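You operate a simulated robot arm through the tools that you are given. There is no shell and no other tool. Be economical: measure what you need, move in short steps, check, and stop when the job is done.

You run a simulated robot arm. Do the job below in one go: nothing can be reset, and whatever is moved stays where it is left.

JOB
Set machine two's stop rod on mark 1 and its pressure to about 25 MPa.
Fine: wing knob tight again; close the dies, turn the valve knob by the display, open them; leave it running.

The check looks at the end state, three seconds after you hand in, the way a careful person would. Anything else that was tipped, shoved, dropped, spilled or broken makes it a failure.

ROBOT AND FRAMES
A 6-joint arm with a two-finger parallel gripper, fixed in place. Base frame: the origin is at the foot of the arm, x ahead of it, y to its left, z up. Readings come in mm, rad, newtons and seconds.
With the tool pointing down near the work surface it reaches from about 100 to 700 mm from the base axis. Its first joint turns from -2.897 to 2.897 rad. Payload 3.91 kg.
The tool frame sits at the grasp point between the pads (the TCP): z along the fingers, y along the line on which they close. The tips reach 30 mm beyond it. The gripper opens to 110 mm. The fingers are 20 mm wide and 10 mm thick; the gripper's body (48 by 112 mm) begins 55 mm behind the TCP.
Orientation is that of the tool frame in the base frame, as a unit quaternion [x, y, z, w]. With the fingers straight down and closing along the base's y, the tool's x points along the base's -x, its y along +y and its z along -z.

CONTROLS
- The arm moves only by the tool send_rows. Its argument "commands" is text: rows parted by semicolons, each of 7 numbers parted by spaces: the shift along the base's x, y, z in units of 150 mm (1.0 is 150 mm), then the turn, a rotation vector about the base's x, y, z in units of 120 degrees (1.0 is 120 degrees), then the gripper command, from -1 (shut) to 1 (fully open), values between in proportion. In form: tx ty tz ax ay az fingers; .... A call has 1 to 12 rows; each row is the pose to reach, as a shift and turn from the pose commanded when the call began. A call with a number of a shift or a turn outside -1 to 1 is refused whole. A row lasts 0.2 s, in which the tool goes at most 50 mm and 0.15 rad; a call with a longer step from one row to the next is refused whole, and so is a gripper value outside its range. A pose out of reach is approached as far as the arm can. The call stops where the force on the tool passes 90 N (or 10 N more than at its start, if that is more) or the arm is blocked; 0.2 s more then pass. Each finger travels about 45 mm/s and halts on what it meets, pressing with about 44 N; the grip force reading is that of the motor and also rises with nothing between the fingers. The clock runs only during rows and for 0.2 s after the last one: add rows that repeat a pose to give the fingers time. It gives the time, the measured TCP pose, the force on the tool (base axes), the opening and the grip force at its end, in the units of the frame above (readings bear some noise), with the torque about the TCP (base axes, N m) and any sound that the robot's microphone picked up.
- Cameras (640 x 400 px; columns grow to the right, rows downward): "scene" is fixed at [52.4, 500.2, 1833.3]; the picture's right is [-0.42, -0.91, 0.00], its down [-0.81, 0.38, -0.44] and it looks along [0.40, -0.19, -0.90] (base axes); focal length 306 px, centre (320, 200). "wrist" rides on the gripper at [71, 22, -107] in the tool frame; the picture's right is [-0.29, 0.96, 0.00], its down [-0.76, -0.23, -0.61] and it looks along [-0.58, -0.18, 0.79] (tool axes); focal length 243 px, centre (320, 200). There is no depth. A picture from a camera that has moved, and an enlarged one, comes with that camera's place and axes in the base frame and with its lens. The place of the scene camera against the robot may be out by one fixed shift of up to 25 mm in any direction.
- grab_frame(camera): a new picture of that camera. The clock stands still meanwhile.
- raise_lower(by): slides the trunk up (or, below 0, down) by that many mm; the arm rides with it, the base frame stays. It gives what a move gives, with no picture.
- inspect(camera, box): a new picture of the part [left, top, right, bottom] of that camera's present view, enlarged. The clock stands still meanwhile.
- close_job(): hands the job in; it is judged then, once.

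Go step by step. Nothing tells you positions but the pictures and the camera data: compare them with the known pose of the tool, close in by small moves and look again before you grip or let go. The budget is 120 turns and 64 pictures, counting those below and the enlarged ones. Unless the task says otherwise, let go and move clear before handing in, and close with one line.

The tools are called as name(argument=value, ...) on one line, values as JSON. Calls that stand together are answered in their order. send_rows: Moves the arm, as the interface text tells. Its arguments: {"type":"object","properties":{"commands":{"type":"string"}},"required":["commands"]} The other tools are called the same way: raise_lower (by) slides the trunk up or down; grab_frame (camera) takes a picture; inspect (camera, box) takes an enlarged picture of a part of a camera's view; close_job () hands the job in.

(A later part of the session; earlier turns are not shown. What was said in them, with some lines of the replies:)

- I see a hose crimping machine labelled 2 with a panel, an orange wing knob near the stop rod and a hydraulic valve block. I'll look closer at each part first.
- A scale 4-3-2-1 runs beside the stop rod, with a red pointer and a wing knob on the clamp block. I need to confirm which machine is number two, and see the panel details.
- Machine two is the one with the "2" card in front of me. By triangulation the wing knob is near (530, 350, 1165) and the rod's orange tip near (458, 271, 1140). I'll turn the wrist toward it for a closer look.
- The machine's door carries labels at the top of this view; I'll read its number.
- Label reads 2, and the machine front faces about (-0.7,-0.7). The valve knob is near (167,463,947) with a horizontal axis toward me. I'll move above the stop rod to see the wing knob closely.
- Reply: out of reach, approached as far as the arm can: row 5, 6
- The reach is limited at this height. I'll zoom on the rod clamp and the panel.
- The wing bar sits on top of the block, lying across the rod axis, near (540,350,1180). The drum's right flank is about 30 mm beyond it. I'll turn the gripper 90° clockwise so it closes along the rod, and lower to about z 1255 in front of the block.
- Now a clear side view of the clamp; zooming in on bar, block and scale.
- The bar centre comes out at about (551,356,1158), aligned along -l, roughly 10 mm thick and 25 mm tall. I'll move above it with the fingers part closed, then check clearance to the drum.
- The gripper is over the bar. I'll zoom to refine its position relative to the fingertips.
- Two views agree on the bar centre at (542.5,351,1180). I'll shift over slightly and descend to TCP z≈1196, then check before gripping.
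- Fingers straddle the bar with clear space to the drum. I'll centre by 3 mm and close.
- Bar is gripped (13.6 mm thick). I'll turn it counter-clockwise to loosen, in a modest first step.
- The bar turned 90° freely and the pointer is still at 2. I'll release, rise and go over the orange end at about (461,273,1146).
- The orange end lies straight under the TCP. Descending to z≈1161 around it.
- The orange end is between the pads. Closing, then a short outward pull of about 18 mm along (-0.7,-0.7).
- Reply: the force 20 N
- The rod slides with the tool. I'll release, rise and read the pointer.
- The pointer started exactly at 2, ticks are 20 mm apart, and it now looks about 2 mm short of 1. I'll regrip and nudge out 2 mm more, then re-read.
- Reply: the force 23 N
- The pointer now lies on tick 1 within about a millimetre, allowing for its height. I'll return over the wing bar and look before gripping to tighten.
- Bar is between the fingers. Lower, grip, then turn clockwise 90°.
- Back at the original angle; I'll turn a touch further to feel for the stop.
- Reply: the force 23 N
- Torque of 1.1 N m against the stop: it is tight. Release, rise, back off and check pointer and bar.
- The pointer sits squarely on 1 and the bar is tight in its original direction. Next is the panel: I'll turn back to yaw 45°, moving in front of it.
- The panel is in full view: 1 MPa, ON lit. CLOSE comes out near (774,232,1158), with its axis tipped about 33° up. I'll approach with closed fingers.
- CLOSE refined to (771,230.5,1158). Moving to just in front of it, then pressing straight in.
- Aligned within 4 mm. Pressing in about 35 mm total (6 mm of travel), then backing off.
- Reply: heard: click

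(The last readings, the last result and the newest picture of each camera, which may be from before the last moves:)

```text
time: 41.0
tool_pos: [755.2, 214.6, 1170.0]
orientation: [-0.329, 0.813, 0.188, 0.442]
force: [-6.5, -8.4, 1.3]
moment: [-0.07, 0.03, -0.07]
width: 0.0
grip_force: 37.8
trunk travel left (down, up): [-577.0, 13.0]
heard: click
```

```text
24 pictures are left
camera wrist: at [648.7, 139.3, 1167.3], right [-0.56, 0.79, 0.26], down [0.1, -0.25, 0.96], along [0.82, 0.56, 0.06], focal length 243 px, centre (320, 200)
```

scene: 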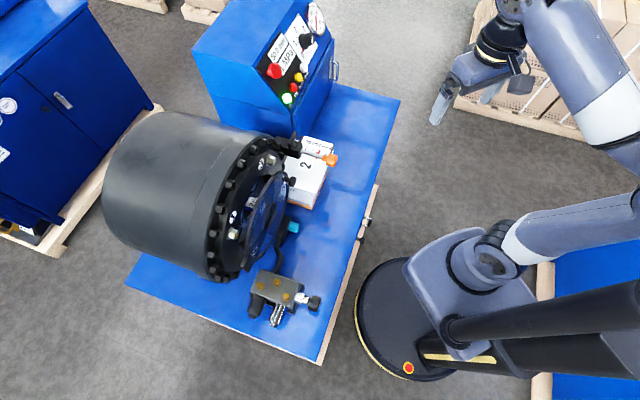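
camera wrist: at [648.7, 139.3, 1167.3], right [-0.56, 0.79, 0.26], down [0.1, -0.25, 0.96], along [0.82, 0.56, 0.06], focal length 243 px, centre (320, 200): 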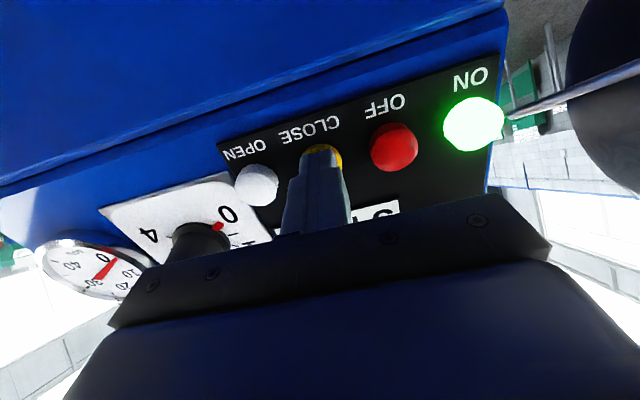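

A click. Backing straight off and reading the display.

send_rows(commands="-0.06 -0.06 0.055 0 0 0 -1; -0.16 -0.16 0.145 0 0 0 -1; -0.3 -0.3 0.27 0 0 0 -1; -0.45 -0.45 0.4 0 0 0 -1; -0.6 -0.6 0.5 0 0 0 -1; -0.6 -0.6 0.5 0 0 0 -1; -0.6 -0.6 0.5 0 0 0 -1; -0.6 -0.6 0.5 0 0 0 -1")

inspect(camera="wrist", box=[60, 40, 440, 240])

```text
time: 42.8
tool_pos: [666.7, 129.6, 1243.6]
orientation: [-0.33, 0.813, 0.189, 0.442]
force: [0.0, 0.1, -0.4]
moment: [0.03, 0.03, 0.0]
width: 0.0
grip_force: 37.7
trunk travel left (down, up): [-577.0, 13.0]
```

```text
1.68 times, centred on (250, 140) of wrist
camera zoom: at [560.6, 53.8, 1241.6], right [-0.56, 0.79, 0.26], down [0.1, -0.25, 0.96], along [0.82, 0.56, 0.06], focal length 409 px, centre (438, 301)
```

zoom: 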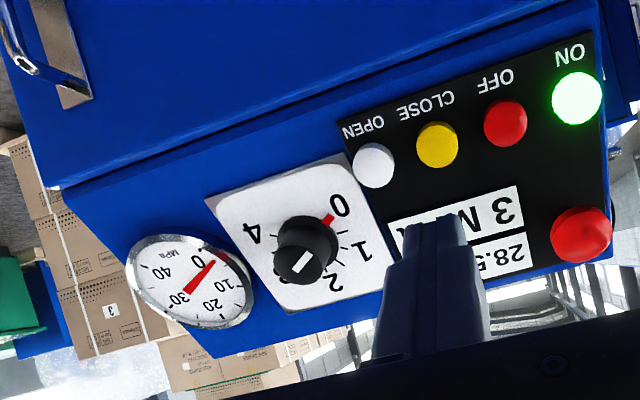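

The dies are closing (28.5 mm, 3 MPa). I'll back further away towards the front of the machine while they close.

send_rows(commands="-0.25 0 0.02 0 0 0 -1; -0.5 0 0.02 0 0 0 -1; -0.75 0.1 0.02 0 0 0 -1; -1 0.2 0.02 0 0 0 -1; -1 0.2 0.02 0 0 0 -1")

grab_frame(camera="scene")

inspect(camera="scene", box=[250, 0, 350, 62])

```text
time: 44.0
tool_pos: [520.0, 157.6, 1247.8]
orientation: [-0.329, 0.813, 0.188, 0.442]
force: [-0.1, -0.5, 0.8]
moment: [-0.03, 0.02, -0.02]
width: 0.0
grip_force: 37.2
trunk travel left (down, up): [-577.0, 13.0]
```

```text
22 pictures are left
```

scene: 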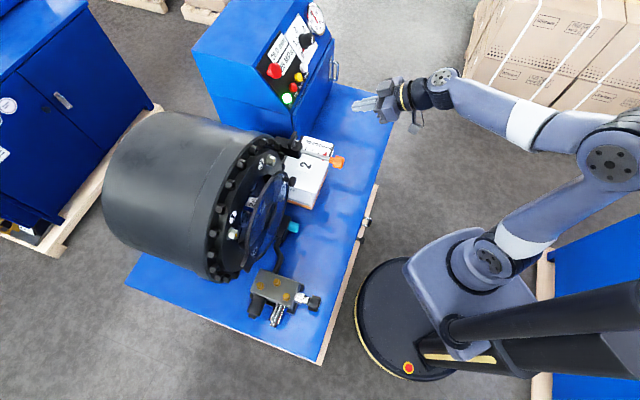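

```text
6.40 times, centred on (300, 31) of scene
camera zoom: at [52.4, 500.2, 1833.3], right [-0.42, -0.91, 0.0], down [-0.81, 0.38, -0.44], along [0.4, -0.19, -0.9], focal length 1959 px, centre (448, 1282)
```

zoom: 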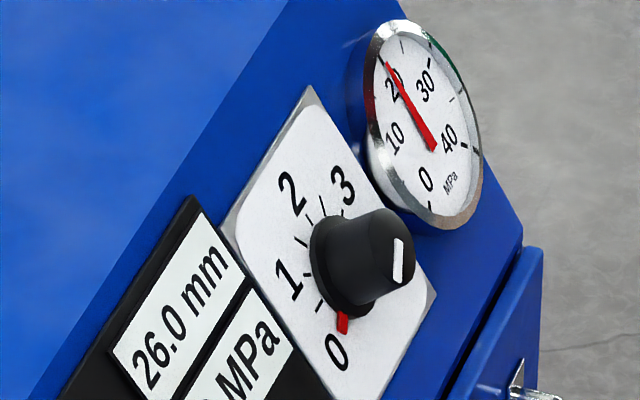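

Dies are closed at 26.0 mm with the gauge near 20 MPa, so about 5 MPa more is needed. Heading to the valve knob, backing off outward first.

send_rows(commands="-0.25 0.1 0 0 0 0 -1; -0.5 0.2 0 0 0 0 -1; -0.75 0.3 -0.05 0 0 0 -1; -1 0.4 -0.1 0 0 0 -1; -1 0.4 -0.1 0 0 0 -1")

send_rows(commands="-0.25 0.15 0 0 0 0 -1; -0.5 0.3 0 0 0 0 -1; -0.75 0.45 0 0 0 0 -1; -0.95 0.6 0 0 0 0 -1; -0.95 0.75 0 0 0 0 -1; -0.95 0.75 0 0 0 0 -1")

grab_frame(camera="wrist")

```text
time: 45.2
tool_pos: [369.1, 216.2, 1232.8]
orientation: [-0.33, 0.813, 0.189, 0.442]
force: [-0.4, -0.8, 0.3]
moment: [0.06, 0.0, -0.02]
width: 0.0
grip_force: 37.9
trunk travel left (down, up): [-577.0, 13.0]
```

```text
time: 46.6
tool_pos: [226.5, 333.4, 1232.2]
orientation: [-0.33, 0.813, 0.189, 0.442]
force: [0.1, 0.7, 0.1]
moment: [-0.01, 0.0, 0.0]
width: 0.3
grip_force: 37.6
trunk travel left (down, up): [-577.0, 13.0]
```

```text
20 pictures are left
camera wrist: at [119.1, 256.4, 1229.5], right [-0.56, 0.79, 0.26], down [0.1, -0.25, 0.96], along [0.82, 0.56, 0.06], focal length 243 px, centre (320, 200)
```

wrist: 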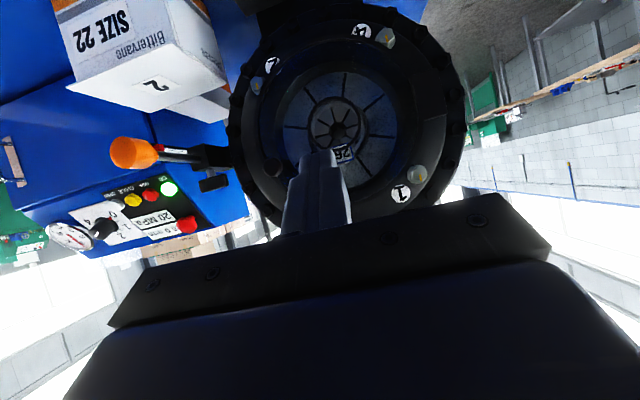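

The display reads 20 MPa. Shifting left in front of the valve and lowering the trunk.

send_rows(commands="-0.25 0.1 0 0 0 0 -1; -0.5 0.2 0 0 0 0 -1; -0.75 0.3 0 0 0 0 -1; -0.87 0.39 0 0 0 0 -1; -0.87 0.39 0 0 0 0 -1")

raise_lower(by=-220)

grab_frame(camera="wrist")

grab_frame(camera="scene")

```text
time: 47.8
tool_pos: [94.8, 389.5, 1234.0]
orientation: [-0.33, 0.813, 0.188, 0.442]
force: [-1.0, -0.3, 0.0]
moment: [-0.01, -0.02, 0.01]
width: 0.0
grip_force: 37.6
trunk travel left (down, up): [-577.0, 13.0]
```

```text
time: 50.1
tool_pos: [94.1, 388.9, 1013.8]
orientation: [-0.33, 0.813, 0.189, 0.442]
force: [1.1, -0.4, -0.5]
moment: [-0.02, 0.01, 0.02]
width: 0.0
grip_force: 37.9
trunk travel left (down, up): [-357.0, 233.0]
```

```text
19 pictures are left
camera wrist: at [-11.9, 312.8, 1011.4], right [-0.56, 0.79, 0.26], down [0.1, -0.25, 0.96], along [0.82, 0.56, 0.06], focal length 243 px, centre (320, 200)
```

wrist: 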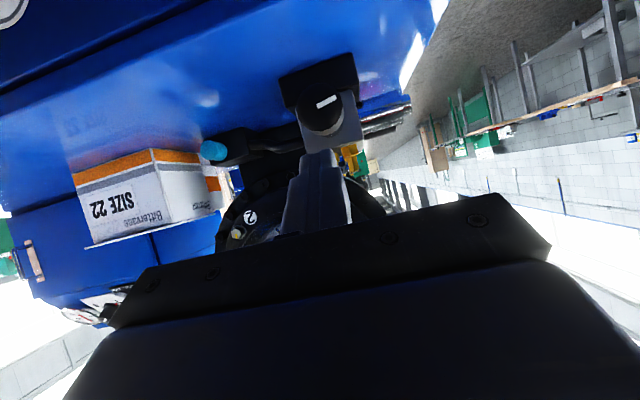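

```text
18 pictures are left
```

scene: 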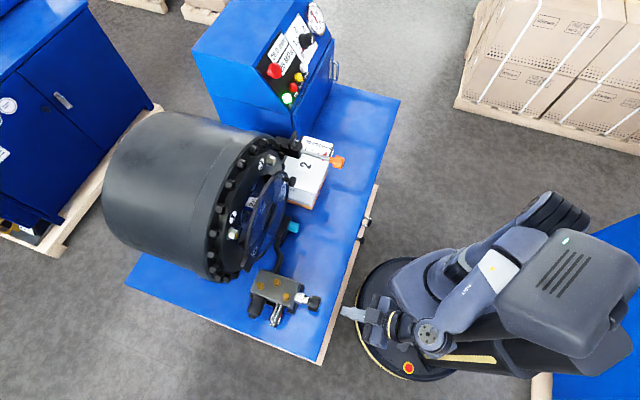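

inspect(camera="wrist", box=[270, 50, 380, 150])

inspect(camera="scene", box=[240, 260, 400, 360])

```text
4.00 times, centred on (325, 100) of wrist
camera zoom: at [-11.9, 312.8, 1011.4], right [-0.56, 0.79, 0.26], down [0.1, -0.25, 0.96], along [0.82, 0.56, 0.06], focal length 970 px, centre (300, 600)
```

zoom: 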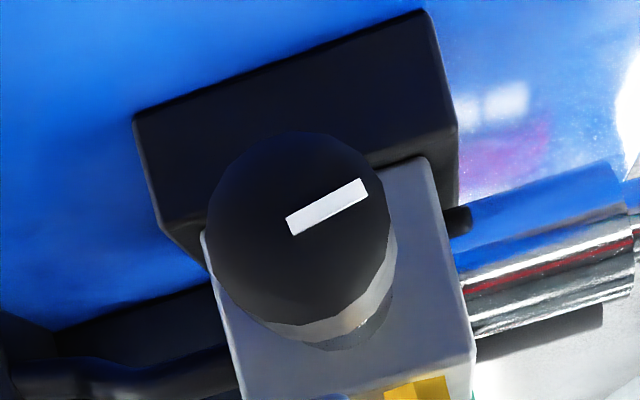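

```text
4.00 times, centred on (320, 310) of scene
camera zoom: at [52.4, 500.2, 1833.3], right [-0.42, -0.91, 0.0], down [-0.81, 0.38, -0.44], along [0.4, -0.19, -0.9], focal length 1224 px, centre (320, -240)
```

zoom: 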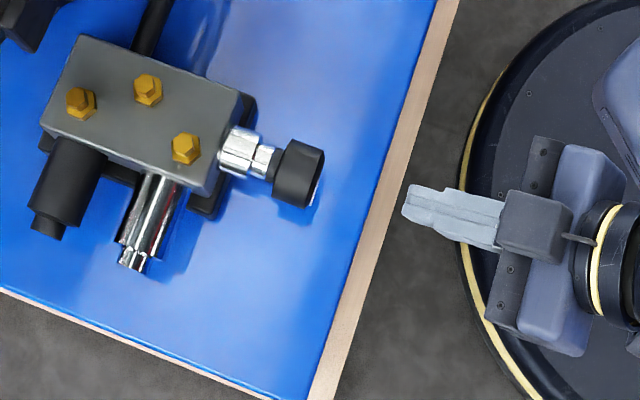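

The knob is round, about 41 mm across, axis along the machine front at l≈210, z≈944, with its front face at u≈430. I'll level the tool, open to about 70 mm and stop in front of it.

send_rows(commands="0.03 0.035 -0.08 0.04 -0.04 0 -0.5; 0.07 0.075 -0.18 0.085 -0.085 0 0; 0.11 0.115 -0.28 0.13 -0.13 0 0.2; 0.15 0.155 -0.38 0.17 -0.17 0 0.27; 0.174 0.188 -0.465 0.193 -0.193 0 0.27; 0.174 0.188 -0.465 0.193 -0.193 0 0.27; 0.174 0.188 -0.465 0.193 -0.193 0 0.27")

grab_frame(camera="wrist")

inspect(camera="scene", box=[240, 250, 400, 350])

```text
time: 51.7
tool_pos: [128.0, 415.4, 955.0]
orientation: [-0.25, 0.655, 0.282, 0.655]
force: [0.6, 0.6, -0.5]
moment: [-0.01, 0.01, 0.02]
width: 69.9
grip_force: 0.1
trunk travel left (down, up): [-357.0, 233.0]
```

```text
15 pictures are left
camera wrist: at [34.2, 358.3, 883.0], right [-0.66, 0.67, 0.33], down [-0.26, -0.62, 0.74], along [0.7, 0.4, 0.59], focal length 243 px, centre (320, 200)
```

wrist: 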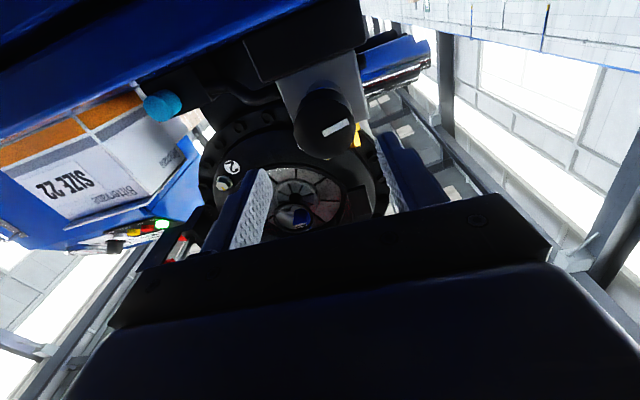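

```text
4.00 times, centred on (320, 300) of scene
camera zoom: at [52.4, 500.2, 1833.3], right [-0.42, -0.91, 0.0], down [-0.81, 0.38, -0.44], along [0.4, -0.19, -0.9], focal length 1224 px, centre (320, -200)
```

zoom: 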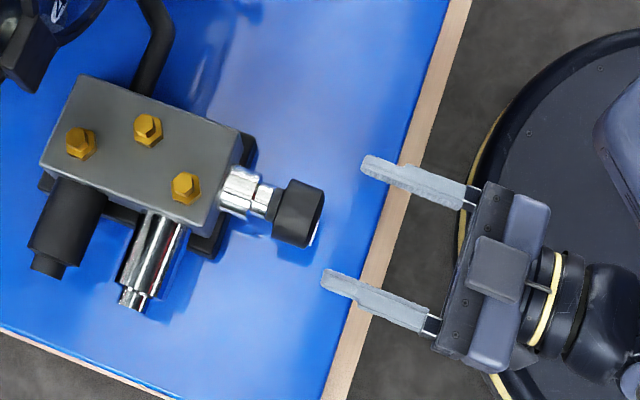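

Front view agrees with the knob axis at l≈211, z≈942. Settle first, to see whether the pose error persists.

send_rows(commands="0 0 0 0 0 0 0.27; 0 0 0 0 0 0 0.27")

```text
time: 52.3
tool_pos: [128.4, 415.6, 954.3]
orientation: [-0.252, 0.655, 0.28, 0.655]
force: [0.6, -0.1, 0.1]
moment: [-0.02, 0.01, -0.02]
width: 69.7
grip_force: 0.0
trunk travel left (down, up): [-357.0, 233.0]
```

send_rows(commands="-0.03 0.05 -0.08 0 0 0 0.27; 0.05 0.13 -0.08 0 0 0 0.27; 0.13 0.2 -0.08 0 0 0 0.27; 0.22 0.287 -0.08 0 0 0 0.27; 0.22 0.287 -0.08 0 0 0 0.27; 0.22 0.287 -0.08 0 0 0 0.27")

grab_frame(camera="wrist")

inspect(camera="scene", box=[240, 250, 400, 350])

```text
time: 53.7
tool_pos: [152.8, 459.9, 930.9]
orientation: [-0.267, 0.654, 0.277, 0.652]
force: [-0.1, -0.6, 0.4]
moment: [0.01, 0.0, 0.01]
width: 69.6
grip_force: 0.0
trunk travel left (down, up): [-357.0, 233.0]
```

```text
13 pictures are left
camera wrist: at [61.5, 399.3, 859.5], right [-0.68, 0.67, 0.31], down [-0.26, -0.6, 0.75], along [0.69, 0.43, 0.58], focal length 243 px, centre (320, 200)
```

wrist: 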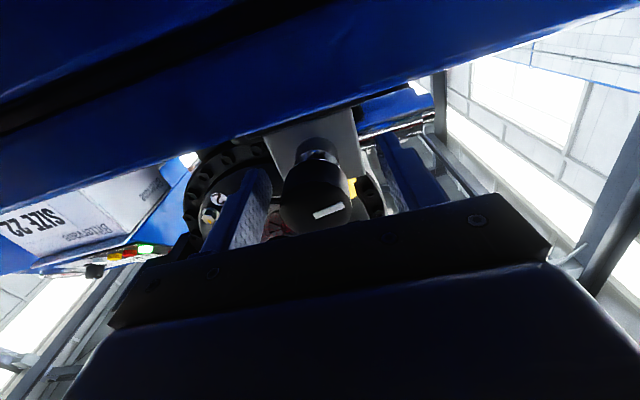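

```text
4.00 times, centred on (320, 300) of scene
camera zoom: at [52.4, 500.2, 1833.3], right [-0.42, -0.91, 0.0], down [-0.81, 0.38, -0.44], along [0.4, -0.19, -0.9], focal length 1224 px, centre (320, -200)
```

zoom: 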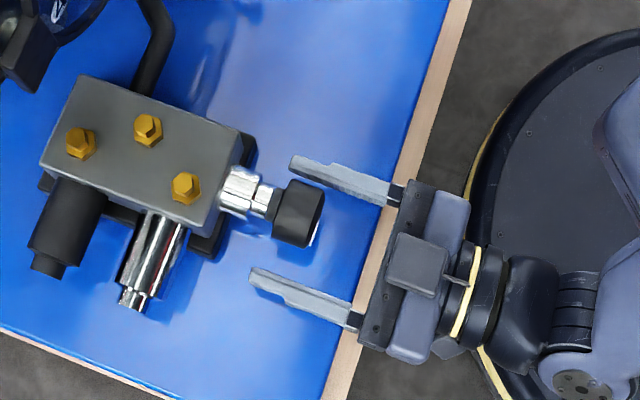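

The tool settles on its commanded pose, so the knob centre is l≈208, z≈945, with its front at u≈429. Correcting by (+11,-2,+13) mm, then closing.

send_rows(commands="0 -0.014 0.087 0 0 0 0.27; 0.072 -0.014 0.087 0 0 0 0.27; 0.072 -0.014 0.087 0 0 0 0.27; 0.072 -0.014 0.087 0 0 0 0.27")

send_rows(commands="0 0 0 0 0 0 -0.1; 0 0 0 0 0 0 -1; 0 0 0 0 0 0 -1; 0 0 0 0 0 0 -1")

grab_frame(camera="wrist")

```text
time: 54.7
tool_pos: [165.6, 459.1, 945.6]
orientation: [-0.266, 0.654, 0.277, 0.652]
force: [-0.1, 0.0, 0.7]
moment: [-0.02, 0.03, -0.01]
width: 69.8
grip_force: 0.0
trunk travel left (down, up): [-357.0, 233.0]
```

```text
time: 55.7
tool_pos: [163.7, 459.3, 944.7]
orientation: [-0.267, 0.654, 0.278, 0.652]
force: [-5.7, 9.2, 1.4]
moment: [-0.04, 0.02, 0.18]
width: 41.5
grip_force: 44.8
trunk travel left (down, up): [-357.0, 233.0]
```

```text
11 pictures are left
camera wrist: at [71.9, 399.4, 873.4], right [-0.68, 0.67, 0.31], down [-0.26, -0.6, 0.75], along [0.69, 0.43, 0.58], focal length 243 px, centre (320, 200)
```

wrist: 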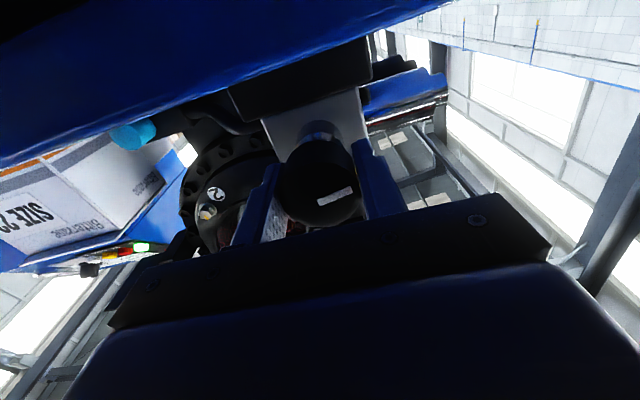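

Gripped at 41.5 mm. Turning clockwise (about +u) 30°, then reading the gauge.

send_rows(commands="0 0 0 0.044 0.044 0 -1; 0 0 0 0.088 0.088 0 -1; 0 0 0 0.132 0.132 0 -1; 0 0 0 0.177 0.177 0 -1; 0 0 0 0.177 0.177 0 -1; 0 0 0 0.177 0.177 0 -1; 0 0 0 0.177 0.177 0 -1")

inspect(camera="scene", box=[250, 0, 350, 62])

```text
time: 56.7
tool_pos: [165.9, 455.4, 977.5]
orientation: [-0.099, 0.7, 0.397, 0.586]
force: [10.9, -27.5, 34.1]
moment: [-0.68, -0.11, -0.1]
width: 0.1
grip_force: 37.4
out of reach, approached as far as the arm can: row 3, 4
trunk travel left (down, up): [-357.0, 233.0]
stopped in row 4: the force on the tool passed its limit at 96 N (the readings are from after the stop); the commanded pose is now the measured one
```

```text
6.40 times, centred on (300, 31) of scene
camera zoom: at [52.4, 500.2, 1833.3], right [-0.42, -0.91, 0.0], down [-0.81, 0.38, -0.44], along [0.4, -0.19, -0.9], focal length 1959 px, centre (448, 1282)
```

zoom: 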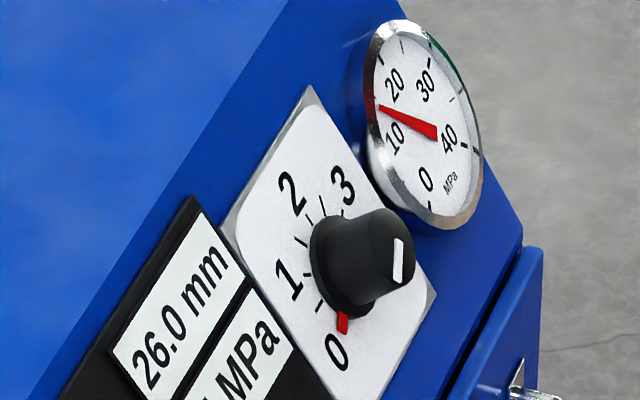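

The arm ran out of reach and the fingers slipped up off the knob; the gauge now reads about 15. I'll lift slightly, back off along the axis and see how the knob stands.

send_rows(commands="0 0 0.1 0 0 0 -1; -0.1 -0.1 0.1 0 0 0 -1; -0.2 -0.2 0.1 -0.03 -0.03 0 -1; -0.35 -0.35 0.1 -0.07 -0.07 0 -1; -0.45 -0.45 0.1 -0.11 -0.11 0 -1; -0.45 -0.45 0.1 -0.16 -0.16 0 -1; -0.45 -0.45 0.1 -0.177 -0.177 0 0.27; -0.45 -0.45 0.1 -0.177 -0.177 0 0.27; -0.45 -0.45 0.1 -0.177 -0.177 0 0.27")

grab_frame(camera="wrist")

```text
time: 58.9
tool_pos: [129.4, 389.2, 983.9]
orientation: [-0.251, 0.657, 0.203, 0.681]
force: [-0.6, 0.3, -0.8]
moment: [-0.01, 0.03, -0.01]
width: 70.0
grip_force: 0.0
trunk travel left (down, up): [-357.0, 233.0]
stopped in row 9: the arm was blocked; the commanded pose is now the measured one
```

```text
9 pictures are left
camera wrist: at [36.2, 336.9, 910.3], right [-0.59, 0.77, 0.22], down [-0.38, -0.51, 0.77], along [0.71, 0.37, 0.6], focal length 243 px, centre (320, 200)
```

wrist: 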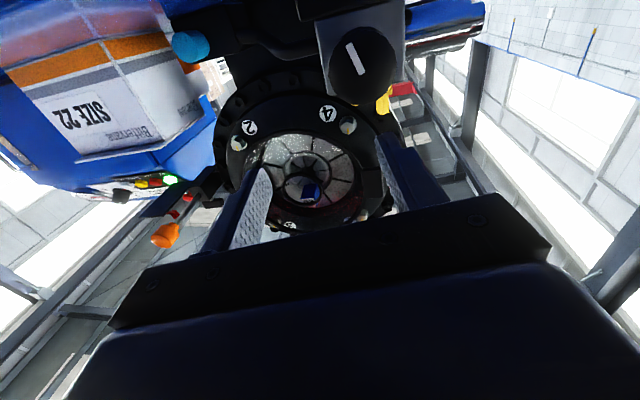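

The mark moved from left to down, about 95° counter-clockwise, and the gauge fell from 20 to 15. So clockwise raises it at roughly 19° per MPa, and I need about 190° clockwise. The arm is folded too tightly at this trunk height, so I'll raise the trunk for more working range.

raise_lower(by=225)

send_rows(commands="0 0.05 -0.2 0 0 0.02 0.27; 0 0.1 -0.4 0 0 0.04 0.27; 0 0.15 -0.6 0 0 0.0625 0.27; -0.02 0.2 -0.8 0 0 0.0625 0.27; -0.03 0.2 -0.95 0 0 0.0625 0.27; -0.03 0.2 -0.95 0 0 0.0625 0.27; -0.03 0.2 -0.95 0 0 0.0625 0.27")

```text
time: 61.2
tool_pos: [131.1, 391.0, 1210.5]
orientation: [-0.25, 0.658, 0.203, 0.681]
force: [0.1, 0.2, -0.1]
moment: [0.01, 0.0, -0.04]
width: 69.9
grip_force: 0.0
trunk travel left (down, up): [-582.0, 8.0]
```

```text
time: 62.8
tool_pos: [121.9, 420.5, 1067.1]
orientation: [-0.294, 0.639, 0.248, 0.666]
force: [0.7, 0.0, -0.3]
moment: [-0.01, 0.0, 0.0]
width: 69.8
grip_force: 0.1
trunk travel left (down, up): [-582.0, 8.0]
```

Orientation is clean now. Rolling about -76° while descending.

send_rows(commands="0 0 -0.08 -0.05 -0.05 0 0.27; 0 0 -0.16 -0.1 -0.1 0 0.27; 0 0 -0.24 -0.15 -0.15 0 0.27; 0 0 -0.32 -0.2 -0.2 0 0.27; 0 0 -0.4 -0.25 -0.25 0 0.27; 0 0 -0.47 -0.3 -0.3 0 0.27; 0 0 -0.55 -0.35 -0.35 0 0.2; 0 0 -0.6 -0.4 -0.4 0 0.2; 0 0 -0.6 -0.448 -0.448 0 0.2; 0 0 -0.6 -0.448 -0.448 0 0.2; 0 0 -0.6 -0.448 -0.448 0 0.2")

```text
time: 65.2
tool_pos: [123.2, 420.6, 975.3]
orientation: [-0.63, 0.321, -0.211, 0.675]
force: [-0.2, 0.3, -0.1]
moment: [0.0, 0.0, 0.02]
width: 66.0
grip_force: 0.1
trunk travel left (down, up): [-582.0, 8.0]
```

send_rows(commands="0.01 -0.015 -0.1 0 0 0 0.2; 0.01 -0.015 -0.202 0 0 0 0.2; 0.01 -0.015 -0.202 0 0 0 0.2; 0.01 -0.015 -0.202 0 0 0 0.2")

grab_frame(camera="wrist")

```text
time: 66.2
tool_pos: [126.5, 418.5, 945.0]
orientation: [-0.631, 0.321, -0.21, 0.675]
force: [-0.7, -0.3, 0.8]
moment: [0.01, 0.0, 0.0]
width: 66.0
grip_force: 0.0
trunk travel left (down, up): [-582.0, 8.0]
```

```text
8 pictures are left
camera wrist: at [97.8, 294.8, 911.4], right [-0.32, 0.31, -0.89], down [-0.93, 0.06, 0.36], along [0.17, 0.95, 0.27], focal length 243 px, centre (320, 200)
```

wrist: 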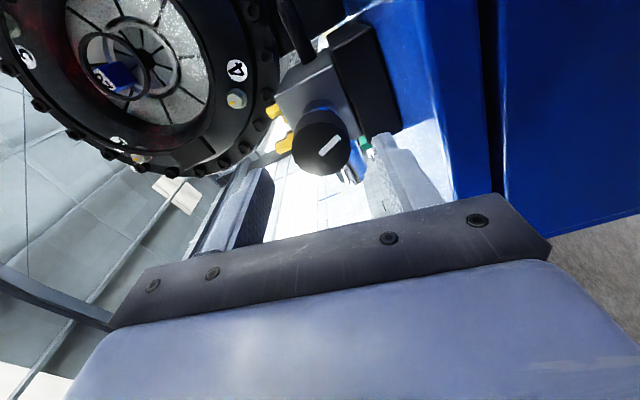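

Axis confirmed and the table is around z 846, so there is ample clearance. Advance onto the knob and grip.

send_rows(commands="0.08 0.085 0 0 0 0 0.2; 0.17 0.178 0 0 0 0 0.2; 0.25 0.263 0 0 0 0 0.2; 0.25 0.263 0 0 0 0 0.2; 0.25 0.263 0 0 0 0 -0.2; 0.25 0.263 0 0 0 0 -1; 0.25 0.263 0 0 0 0 -1; 0.25 0.263 0 0 0 0 -1")

send_rows(commands="0 0 0 0.045 0.045 0 -1; 0 0 0 0.09 0.09 0 -1; 0 0 0 0.135 0.135 0 -1; 0 0 0 0.177 0.177 0 -1; 0 0 0 0.177 0.177 0 -1")

```text
time: 68.0
tool_pos: [165.1, 458.7, 945.3]
orientation: [-0.629, 0.322, -0.211, 0.675]
force: [2.2, 2.2, 3.5]
moment: [0.1, -0.1, -0.33]
width: 41.6
grip_force: 45.0
trunk travel left (down, up): [-582.0, 8.0]
```

```text
time: 69.2
tool_pos: [164.8, 458.8, 944.0]
orientation: [-0.524, 0.475, -0.03, 0.706]
force: [10.6, 5.9, -29.8]
moment: [0.2, -0.31, -0.59]
width: 41.4
grip_force: 45.3
trunk travel left (down, up): [-582.0, 8.0]
```

It turns smoothly. Continuing another 60° and then reading the gauge.

send_rows(commands="0 0 0 0.045 0.045 0 -1; 0 0 0 0.09 0.09 0 -1; 0 0 0 0.135 0.135 0 -1; 0 0 0 0.18 0.18 0 -1; 0 0 0 0.225 0.225 0 -1; 0 0 0 0.27 0.27 0 -1; 0 0 0 0.315 0.315 0 -1; 0 0 0 0.354 0.354 0 -1; 0 0 0 0.354 0.354 0 -1; 0 0 0 0.354 0.354 0 -1")

inspect(camera="scene", box=[265, 0, 345, 50])

```text
time: 70.8
tool_pos: [168.2, 464.9, 963.7]
orientation: [-0.268, 0.648, 0.24, 0.671]
force: [15.6, -41.8, 40.4]
moment: [-0.79, -0.35, 0.41]
width: 38.8
grip_force: 44.6
out of reach, approached as far as the arm can: row 6, 7
trunk travel left (down, up): [-582.0, 8.0]
stopped in row 7: the force on the tool passed its limit at 104 N (the readings are from after the stop); the commanded pose is now the measured one
```

```text
8.00 times, centred on (305, 25) of scene
camera zoom: at [52.4, 500.2, 1833.3], right [-0.42, -0.91, 0.0], down [-0.81, 0.38, -0.44], along [0.4, -0.19, -0.9], focal length 2448 px, centre (440, 1600)
```

zoom: 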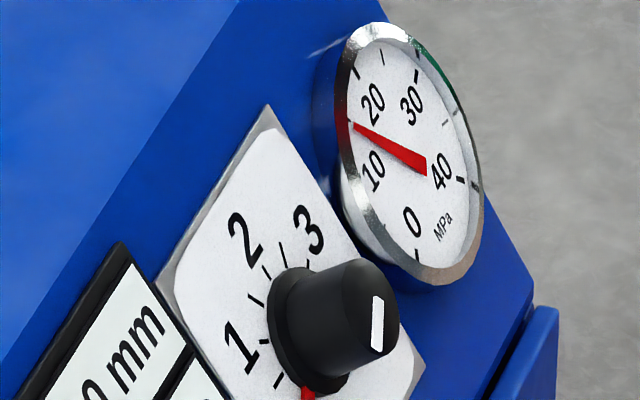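

The same joint limit appears near level roll, and the gauge sits just above 15. I'll open, back off, and roll further negative so the next grip turns from about -150° up to -30°, clear of that limit.

send_rows(commands="0 0 0 0 0 0 0; 0 0 0 0 0 0 0.3; 0 0 0 0 0 0 0.3; -0.07 -0.07 0 0 0 0 0.3; -0.15 -0.15 0 0 0 0 0.3; -0.25 -0.27 0 0 0 0 0.3; -0.25 -0.27 0 -0.05 -0.05 0 0.3; -0.25 -0.27 0 -0.1 -0.1 0 0.3; -0.25 -0.27 0 -0.15 -0.15 0 0.3; -0.25 -0.27 0 -0.2 -0.2 0 0.3; -0.25 -0.27 0 -0.25 -0.25 0 0.3; -0.25 -0.27 0 -0.3 -0.3 0 0.3")

send_rows(commands="0 0 0 -0.05 -0.05 0 0.2; 0 0 0 -0.1 -0.1 0 0.2; 0 0 0 -0.15 -0.15 0 0.2; 0 0 0 -0.2 -0.2 0 0.2; 0 0 0 -0.25 -0.25 0 0.2; 0 0 0 -0.3 -0.3 0 0.2; 0 0 0 -0.35 -0.35 0 0.2; 0 0 0 -0.4 -0.4 0 0.2; 0 0 0 -0.45 -0.45 0 0.2; 0 0 0 -0.5 -0.5 0 0.2; 0 0 0 -0.53 -0.53 0 0.2; 0 0 0 -0.53 -0.53 0 0.2")

```text
time: 73.4
tool_pos: [127.1, 433.0, 957.2]
orientation: [-0.525, 0.457, -0.061, 0.715]
force: [-0.2, -1.0, 0.3]
moment: [-0.04, 0.0, 0.0]
width: 71.5
grip_force: 0.0
out of reach, approached as far as the arm can: row 4, 5, 6
trunk travel left (down, up): [-582.0, 8.0]
```

```text
time: 76.0
tool_pos: [127.1, 434.0, 957.4]
orientation: [0.697, 0.065, 0.534, -0.474]
force: [-0.6, -0.5, 0.6]
moment: [0.01, -0.02, 0.0]
width: 65.9
grip_force: 0.1
trunk travel left (down, up): [-582.0, 8.0]
```

Roll is now about -144°. Align with the axis again.

send_rows(commands="0.01 -0.075 -0.083 0 0 0 0.2; 0.01 -0.075 -0.083 0 0 -0.012 0.2; 0.01 -0.075 -0.083 0 0 -0.012 0.2")

```text
time: 76.8
tool_pos: [128.4, 422.8, 945.2]
orientation: [0.699, 0.053, 0.54, -0.466]
force: [-0.1, 0.6, -0.6]
moment: [0.02, 0.01, -0.01]
width: 66.1
grip_force: 0.1
trunk travel left (down, up): [-582.0, 8.0]
```

send_rows(commands="0.08 0.078 0 0 0 0 0.2; 0.16 0.157 0 0 0 0 0.2; 0.24 0.236 0 0 0 0 0.2; 0.24 0.236 0 0 0 0 0.2; 0.24 0.236 0 0 0 0 -0.2; 0.24 0.236 0 0 0 0 -1; 0.24 0.236 0 0 0 0 -1; 0.24 0.236 0 0 0 0 -1")

send_rows(commands="0 0 0 0.05 0.05 0 -1; 0 0 0 0.1 0.1 0 -1; 0 0 0 0.15 0.15 0 -1; 0 0 0 0.2 0.2 0 -1; 0 0 0 0.25 0.25 0 -1; 0 0 0 0.3 0.3 0 -1; 0 0 0 0.35 0.35 0 -1; 0 0 0 0.4 0.4 0 -1; 0 0 0 0.45 0.45 0 -1; 0 0 0 0.5 0.5 0 -1; 0 0 0 0.53 0.53 0 -1; 0 0 0 0.53 0.53 0 -1")

inspect(camera="scene", box=[265, 0, 345, 50])

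```text
time: 78.6
tool_pos: [164.4, 459.7, 946.2]
orientation: [0.697, 0.056, 0.54, -0.468]
force: [-6.5, 20.2, 20.7]
moment: [-0.59, 0.69, -0.2]
width: 41.7
grip_force: 45.4
trunk travel left (down, up): [-582.0, 8.0]
```

```text
time: 81.2
tool_pos: [165.5, 459.3, 943.9]
orientation: [-0.532, 0.464, -0.059, 0.706]
force: [0.4, 25.5, 11.0]
moment: [0.0, 0.02, 0.89]
width: 41.4
grip_force: 44.3
trunk travel left (down, up): [-582.0, 8.0]
```

```text
8.00 times, centred on (305, 25) of scene
camera zoom: at [52.4, 500.2, 1833.3], right [-0.42, -0.91, 0.0], down [-0.81, 0.38, -0.44], along [0.4, -0.19, -0.9], focal length 2448 px, centre (440, 1600)
```

zoom: 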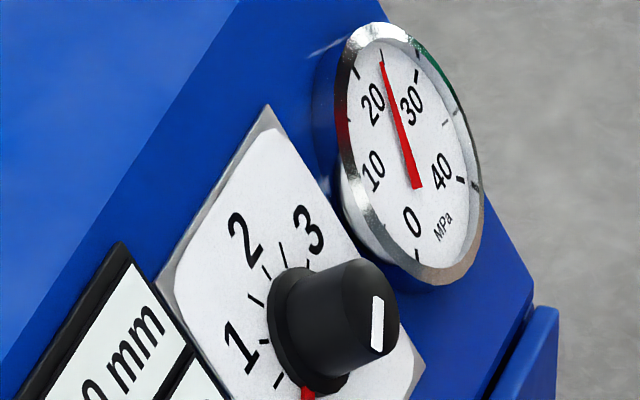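

The needle sits exactly on the 25 tick. Releasing, backing straight off, rising.

send_rows(commands="0 0 0 0 0 0 0; 0 0 0 0 0 0 0.2; 0 0 0 0 0 0 0.2; -0.08 -0.08 0 0 0 0 0.2; -0.18 -0.18 0 0 0 0 0.2; -0.28 -0.28 0 0 0 0 0.2; -0.28 -0.28 0.2 0 0 0 0; -0.28 -0.28 0.4 0 0 0 -0.5; -0.28 -0.28 0.6 0 0 0 -1; -0.28 -0.28 0.8 0 0 0 -1; -0.28 -0.28 1 0 0 0 -1; -0.28 -0.28 1 0 0 0 -1")

send_rows(commands="0 0 0.1 0.017 0.0613 -0.0152 -1; 0 0 0.2 0.0345 0.1227 -0.0303 -1; 0 0 0.3 0.0518 0.184 -0.0455 -1; 0 0 0.4 0.069 0.2453 -0.0606 -1; 0 0 0.5 0.0863 0.3066 -0.0758 -1; 0 0 0.6 0.1035 0.368 -0.0909 -1; 0 0 0.7 0.1208 0.4293 -0.106 -1; 0 0 0.9 0.138 0.4906 -0.1212 -1; 0 0 0.9 0.138 0.4906 -0.1212 -1")

```text
time: 83.8
tool_pos: [129.8, 415.1, 1089.6]
orientation: [-0.533, 0.465, -0.068, 0.703]
force: [0.4, 0.5, 0.4]
moment: [-0.02, 0.0, 0.01]
width: 0.0
grip_force: 38.5
trunk travel left (down, up): [-582.0, 8.0]
```

```text
time: 85.8
tool_pos: [121.4, 414.8, 1228.9]
orientation: [-0.33, 0.813, 0.188, 0.441]
force: [0.1, -0.8, -0.4]
moment: [-0.03, -0.01, 0.05]
width: 0.0
grip_force: 37.9
trunk travel left (down, up): [-582.0, 8.0]
```

Orientation is back for the panel. Retracing the path to where the display is readable.

send_rows(commands="0.23 -0.18 0 0 0 0 -1; 0.46 -0.36 0 0 0 0 -1; 0.7 -0.55 0 0 0 0 -1; 0.85 -0.75 0 0 0 0 -1; 1 -0.95 0 0 0 0 -1; 1 -0.95 0 0 0 0 -1")

inspect(camera="wrist", box=[20, 120, 260, 270])

```text
time: 87.2
tool_pos: [274.5, 272.0, 1226.6]
orientation: [-0.329, 0.813, 0.187, 0.442]
force: [0.0, -0.3, 0.0]
moment: [0.01, 0.03, -0.02]
width: 0.1
grip_force: 38.1
trunk travel left (down, up): [-582.0, 8.0]
```

```text
2.67 times, centred on (140, 195) of wrist
camera zoom: at [167.3, 195.2, 1224.3], right [-0.56, 0.79, 0.26], down [0.1, -0.24, 0.96], along [0.82, 0.56, 0.06], focal length 647 px, centre (800, 213)
```

zoom: 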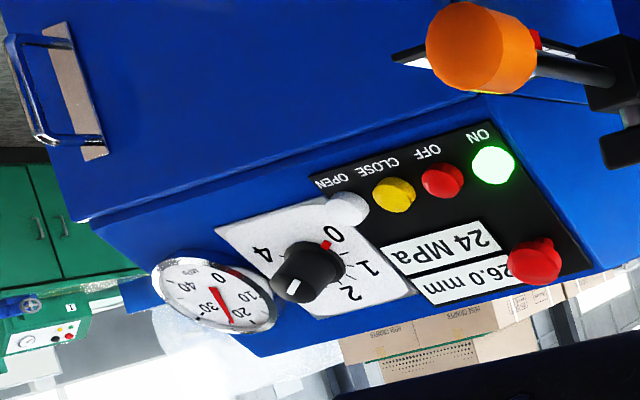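

The display shows 24 MPa, so I'll go back for a small clockwise trim of about 10°. Retracing the exact path.

send_rows(commands="-0.15 0.2 0 0 0 0 -1; -0.3 0.4 0 0 0 0 -1; -0.54 0.59 0 0 0 0 -1; -0.77 0.77 0 0 0 0 -1; -1 0.95 0 0 0 0 -1; -1 0.95 0 0 0 0 -1")

send_rows(commands="0 0 -0.1 -0.017 -0.0613 0.0152 -1; 0 0 -0.2 -0.0345 -0.1227 0.0303 -1; 0 0 -0.3 -0.0518 -0.184 0.0455 -1; 0 0 -0.4 -0.069 -0.2453 0.0606 -1; 0 0 -0.5 -0.0863 -0.3066 0.0758 -1; 0 0 -0.6 -0.1035 -0.368 0.0909 -1; 0 0 -0.7 -0.1208 -0.4293 0.106 -1; 0 0 -0.9 -0.138 -0.4906 0.1212 -1; 0 0 -0.9 -0.138 -0.4906 0.1212 -1")

send_rows(commands="0 0 -0.2 0 0 0 -0.5; 0 0 -0.4 0 0 0 0; 0 0 -0.6 0 0 0 0.2; 0 0 -0.8 0 0 0 0.2; 0 0 -0.95 0 0 0 0.2; 0 0 -0.95 0 0 0 0.2; 0 0 -0.95 0 0 0 0.2")

```text
time: 88.6
tool_pos: [120.7, 415.0, 1228.9]
orientation: [-0.33, 0.813, 0.188, 0.441]
force: [-0.2, 0.7, -0.4]
moment: [0.01, -0.01, 0.0]
width: 0.0
grip_force: 37.5
trunk travel left (down, up): [-582.0, 8.0]
```

```text
time: 90.2
tool_pos: [132.8, 410.0, 1195.0]
orientation: [-0.445, 0.536, 0.026, 0.717]
force: [0.3, 0.6, -0.3]
moment: [0.01, 0.0, -0.01]
width: 0.0
grip_force: 37.5
trunk travel left (down, up): [-582.0, 8.0]
stopped in row 8: the arm was blocked; the commanded pose is now the measured one
```

```text
time: 91.8
tool_pos: [127.9, 409.4, 1053.5]
orientation: [-0.446, 0.536, 0.028, 0.716]
force: [0.2, 0.0, -0.1]
moment: [0.03, -0.01, -0.01]
width: 65.8
grip_force: 0.0
trunk travel left (down, up): [-582.0, 8.0]
```

One move stopped short at a joint limit, but there was no contact. Correcting orientation and descending to the standoff pose.

send_rows(commands="0 0.02 -0.15 -0.03 -0.03 0.008 0.2; -0.01 0.04 -0.3 -0.06 -0.06 0.016 0.2; -0.02 0.064 -0.45 -0.1 -0.1 0.025 0.2; -0.02 0.064 -0.6 -0.1 -0.1 0.025 0.2; -0.02 0.064 -0.723 -0.1 -0.1 0.025 0.2; -0.02 0.064 -0.723 -0.1 -0.1 0.025 0.2; -0.02 0.064 -0.723 -0.1 -0.1 0.025 0.2")

```text
time: 93.4
tool_pos: [127.6, 420.4, 944.2]
orientation: [-0.532, 0.446, -0.058, 0.717]
force: [0.1, -0.1, 0.2]
moment: [-0.02, 0.0, 0.0]
width: 65.8
grip_force: 0.0
trunk travel left (down, up): [-582.0, 8.0]
```

send_rows(commands="0.08 0.085 0.005 0 0 0 0.2; 0.16 0.17 0.005 0 0 0 0.2; 0.246 0.255 0.005 0 0 0 0.2; 0.246 0.255 0.005 0 0 0 0.2; 0.246 0.255 0.005 0 0 0 -0.2; 0.246 0.255 0.005 0 0 0 -1; 0.246 0.255 0.005 0 0 0 -1; 0.246 0.255 0.005 0 0 0 -1")

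send_rows(commands="0 0 0 0.03 0.03 0 -1; 0 0 0 0.06 0.06 0 -1; 0 0 0 0.06 0.06 0 -1; 0 0 0 0.06 0.06 0 -1")

inspect(camera="scene", box=[295, 0, 335, 40])

```text
time: 95.2
tool_pos: [165.0, 458.5, 943.7]
orientation: [-0.533, 0.445, -0.056, 0.717]
force: [3.0, 1.4, 7.0]
moment: [-0.66, 0.65, 0.24]
width: 41.6
grip_force: 45.2
trunk travel left (down, up): [-582.0, 8.0]
```

```text
time: 96.2
tool_pos: [162.9, 460.1, 941.9]
orientation: [-0.488, 0.494, 0.004, 0.719]
force: [4.2, 3.1, -4.0]
moment: [-0.21, 0.22, 1.22]
width: 41.7
grip_force: 44.7
trunk travel left (down, up): [-582.0, 8.0]
```

```text
10.00 times, centred on (315, 20) of scene
camera zoom: at [52.4, 500.2, 1833.3], right [-0.42, -0.91, 0.0], down [-0.81, 0.38, -0.44], along [0.4, -0.19, -0.9], focal length 3060 px, centre (370, 2000)
```

zoom: 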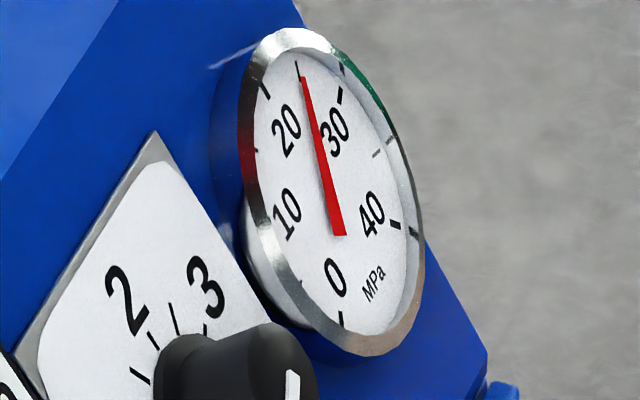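

The needle is now just past the 25 tick. Release, back off, rise, and reorient for the panel.

send_rows(commands="0 0 0 0 0 0 0; 0 0 0 0 0 0 0.2; 0 0 0 0 0 0 0.2; -0.08 -0.08 0 0 0 0 0.2; -0.18 -0.18 0 0 0 0 0.2; -0.28 -0.28 0 0 0 0 0.2; -0.28 -0.28 0.2 0 0 0 0; -0.28 -0.28 0.4 0 0 0 -0.5; -0.28 -0.28 0.6 0 0 0 -1; -0.28 -0.28 0.8 0 0 0 -1; -0.28 -0.28 1 0 0 0 -1; -0.28 -0.28 1 0 0 0 -1")

send_rows(commands="0 0 0.1 0.0097 0.0649 -0.0143 -1; 0 0 0.2 0.0193 0.1298 -0.0285 -1; 0 0 0.3 0.029 0.1947 -0.0428 -1; 0 0 0.4 0.0387 0.2596 -0.057 -1; 0 0 0.55 0.0484 0.3245 -0.0713 -1; 0 0 0.7 0.058 0.3894 -0.0855 -1; 0 0 0.9 0.0677 0.4543 -0.0998 -1; 0 0 0.9 0.0677 0.4543 -0.0998 -1; 0 0 0.9 0.0677 0.4543 -0.0998 -1")

```text
time: 98.8
tool_pos: [126.2, 414.2, 1093.3]
orientation: [-0.489, 0.494, 0.001, 0.719]
force: [0.3, 1.1, 0.6]
moment: [0.02, -0.01, 0.02]
width: 0.1
grip_force: 37.6
trunk travel left (down, up): [-582.0, 8.0]
```

```text
time: 100.8
tool_pos: [124.3, 416.4, 1230.9]
orientation: [-0.33, 0.812, 0.187, 0.443]
force: [-0.2, 0.6, 0.3]
moment: [-0.01, 0.03, -0.05]
width: 0.1
grip_force: 37.9
trunk travel left (down, up): [-582.0, 8.0]
```

send_rows(commands="0.23 -0.18 0 0 0 0 -1; 0.46 -0.36 0 0 0 0 -1; 0.7 -0.55 0 0 0 0 -1; 0.85 -0.75 0 0 0 0 -1; 1 -0.95 0 0 0 0 -1; 1 -0.95 0 0 0 0 -1")

send_rows(commands="0.25 -0.15 0.02 0 0 0 -1; 0.5 -0.3 0.04 0 0 0 -1; 0.75 -0.45 0.06 0 0 0 -1; 1 -0.6 0.1 0 0 0 -1; 1 -0.6 0.1 0 0 0 -1")

send_rows(commands="0.25 -0.08 0 0 0 0 -1; 0.5 -0.16 0 0 0 0 -1; 0.75 -0.25 0 0 0 0 -1; 0.85 -0.3 0 0 0 0 -1; 0.85 -0.3 0 0 0 0 -1")

inspect(camera="wrist", box=[110, 60, 390, 220])

```text
time: 102.2
tool_pos: [272.1, 271.7, 1230.0]
orientation: [-0.331, 0.811, 0.189, 0.443]
force: [-0.1, 1.7, 0.7]
moment: [-0.01, 0.01, 0.01]
width: 0.1
grip_force: 37.8
trunk travel left (down, up): [-582.0, 8.0]
```

```text
time: 103.4
tool_pos: [422.3, 182.3, 1242.7]
orientation: [-0.33, 0.812, 0.188, 0.443]
force: [0.2, 0.5, 0.5]
moment: [0.0, 0.0, -0.01]
width: 0.2
grip_force: 37.5
trunk travel left (down, up): [-582.0, 8.0]
```

```text
time: 104.6
tool_pos: [548.6, 140.1, 1244.4]
orientation: [-0.33, 0.812, 0.188, 0.443]
force: [-0.4, 0.0, -0.4]
moment: [0.0, 0.01, -0.04]
width: 0.1
grip_force: 37.9
trunk travel left (down, up): [-582.0, 8.0]
```

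```text
2.29 times, centred on (250, 140) of wrist
camera zoom: at [442.2, 63.5, 1242.1], right [-0.56, 0.79, 0.26], down [0.1, -0.25, 0.96], along [0.82, 0.56, 0.06], focal length 555 px, centre (480, 337)
```

zoom: 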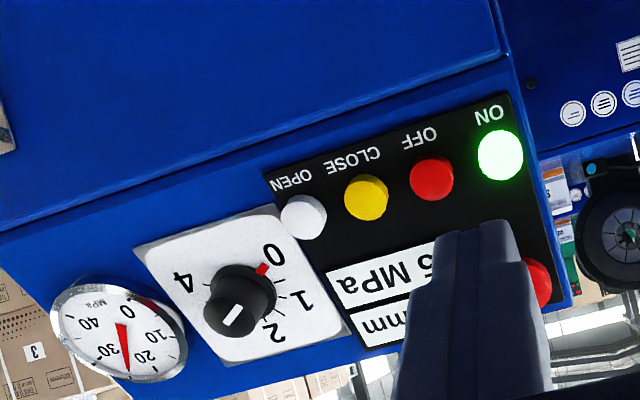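

The display now ends in 5 and the gauge sits at 25, so pressure is set at 25 MPa. OPEN is at about (804,197.5,1157); approaching it along the same axis.

send_rows(commands="0.25 0.025 -0.06 0 0 0 -1; 0.5 0.05 -0.12 0 0 0 -1; 0.75 0.07 -0.18 0 0 0 -1; 0.95 0.09 -0.25 0 0 0 -1; 0.95 0.09 -0.25 0 0 0 -1")

send_rows(commands="0.25 0.025 -0.06 0 0 0 -1; 0.5 0.047 -0.12 0 0 0 -1; 0.5 0.047 -0.12 0 0 0 -1")

inspect(camera="wrist", box=[220, 80, 400, 200])

```text
time: 105.8
tool_pos: [691.9, 150.2, 1207.1]
orientation: [-0.33, 0.812, 0.188, 0.443]
force: [0.3, 0.0, -0.1]
moment: [0.02, 0.02, -0.02]
width: 0.0
grip_force: 37.2
trunk travel left (down, up): [-582.0, 8.0]
```

```text
time: 106.6
tool_pos: [767.8, 159.2, 1190.9]
orientation: [-0.33, 0.812, 0.188, 0.443]
force: [-0.2, 0.4, 0.0]
moment: [-0.01, 0.0, 0.01]
width: 0.1
grip_force: 37.3
trunk travel left (down, up): [-582.0, 8.0]
```

```text
3.33 times, centred on (310, 140) of wrist
camera zoom: at [661.0, 82.8, 1188.0], right [-0.56, 0.79, 0.26], down [0.1, -0.25, 0.96], along [0.82, 0.57, 0.06], focal length 809 px, centre (353, 400)
```

zoom: 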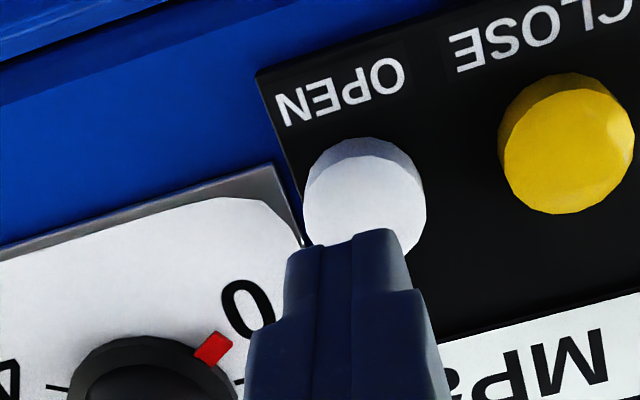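

Alignment matches the CLOSE press. Pressing OPEN and backing straight off.

send_rows(commands="0.04 0.05 -0.045 0 0 0 -1; 0.09 0.1 -0.095 0 0 0 -1; 0.12 0.13 -0.125 0 0 0 -1; 0.138 0.15 -0.141 0 0 0 -1; 0.138 0.15 -0.141 0 0 0 -1")

```text
time: 107.8
tool_pos: [788.9, 181.0, 1167.6]
orientation: [-0.331, 0.811, 0.189, 0.444]
force: [-1.8, -2.1, 4.1]
moment: [0.07, -0.07, -0.01]
width: 0.1
grip_force: 37.7
trunk travel left (down, up): [-582.0, 8.0]
heard: click
```

send_rows(commands="-0.06 -0.06 0.055 0 0 0 -1; -0.16 -0.16 0.145 0 0 0 -1; -0.3 -0.3 0.27 0 0 0 -1; -0.45 -0.45 0.4 0 0 0 -1; -0.6 -0.6 0.5 0 0 0 -1; -0.8 -0.6 0.5 0 0 0 -1; -1 -0.6 0.5 0 0 0 -1; -1 -0.6 0.5 0 0 0 -1; -1 -0.6 0.5 0 0 0 -1; -1 -0.6 0.5 0 0 0 -1; -1 -0.6 0.5 0 0 0 -1; -1 -0.6 0.5 0 0 0 -1")

send_rows(commands="0 0 0 0 0 0 -1; 0 0 0 0 0 0 -1; 0 0 0 0 0 0 -1; 0 0 0 0 0 0 -1; 0 0 0 0 0 0 -1; 0 0 0 0 0 0 -1; 0 0 0 0 0 0 -1; 0 0 0 0 0 0 -1; 0 0 0 0 0 0 -1; 0 0 0 0 0 0 -1; 0 0 0 0 0 0 -1; 0 0 0 0 0 0 -1")

inspect(camera="scene", box=[250, 0, 350, 110])

```text
time: 110.4
tool_pos: [636.6, 90.5, 1243.2]
orientation: [-0.331, 0.812, 0.189, 0.442]
force: [-0.1, 0.1, -0.7]
moment: [-0.01, -0.01, 0.04]
width: 0.3
grip_force: 38.1
trunk travel left (down, up): [-582.0, 8.0]
```

```text
time: 113.0
tool_pos: [636.1, 90.4, 1242.3]
orientation: [-0.33, 0.812, 0.189, 0.443]
force: [-0.3, -0.1, 0.0]
moment: [-0.02, -0.01, -0.01]
width: 0.1
grip_force: 36.8
trunk travel left (down, up): [-582.0, 8.0]
```

```text
3.64 times, centred on (300, 55) of scene
camera zoom: at [52.4, 500.2, 1833.3], right [-0.42, -0.91, 0.0], down [-0.81, 0.38, -0.44], along [0.4, -0.19, -0.9], focal length 1113 px, centre (393, 727)
```

zoom: 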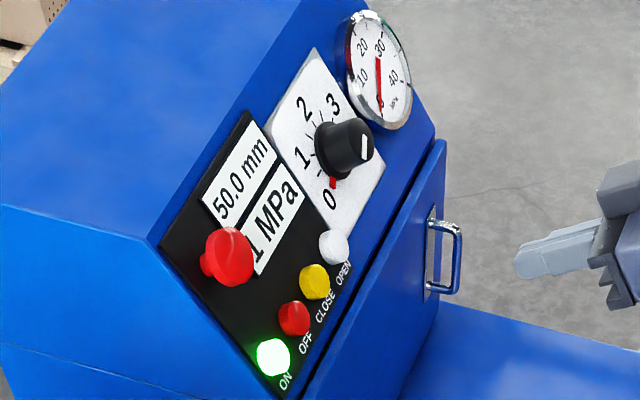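

The dies are fully open again (50.0 mm, 1 MPa), ON is still lit, and the arm is clear of the machine. Handing in.

close_job()

```text
The job is handed in.
```

Machine two's stop rod is on mark 1 with the wing knob tight, the pressure is set to about 25 MPa, and the dies are open with the machine still running. While I was setting the valve, the gripper slipped off the knob once and the pressure dropped to about 15 MPa before I brought it up to 25.
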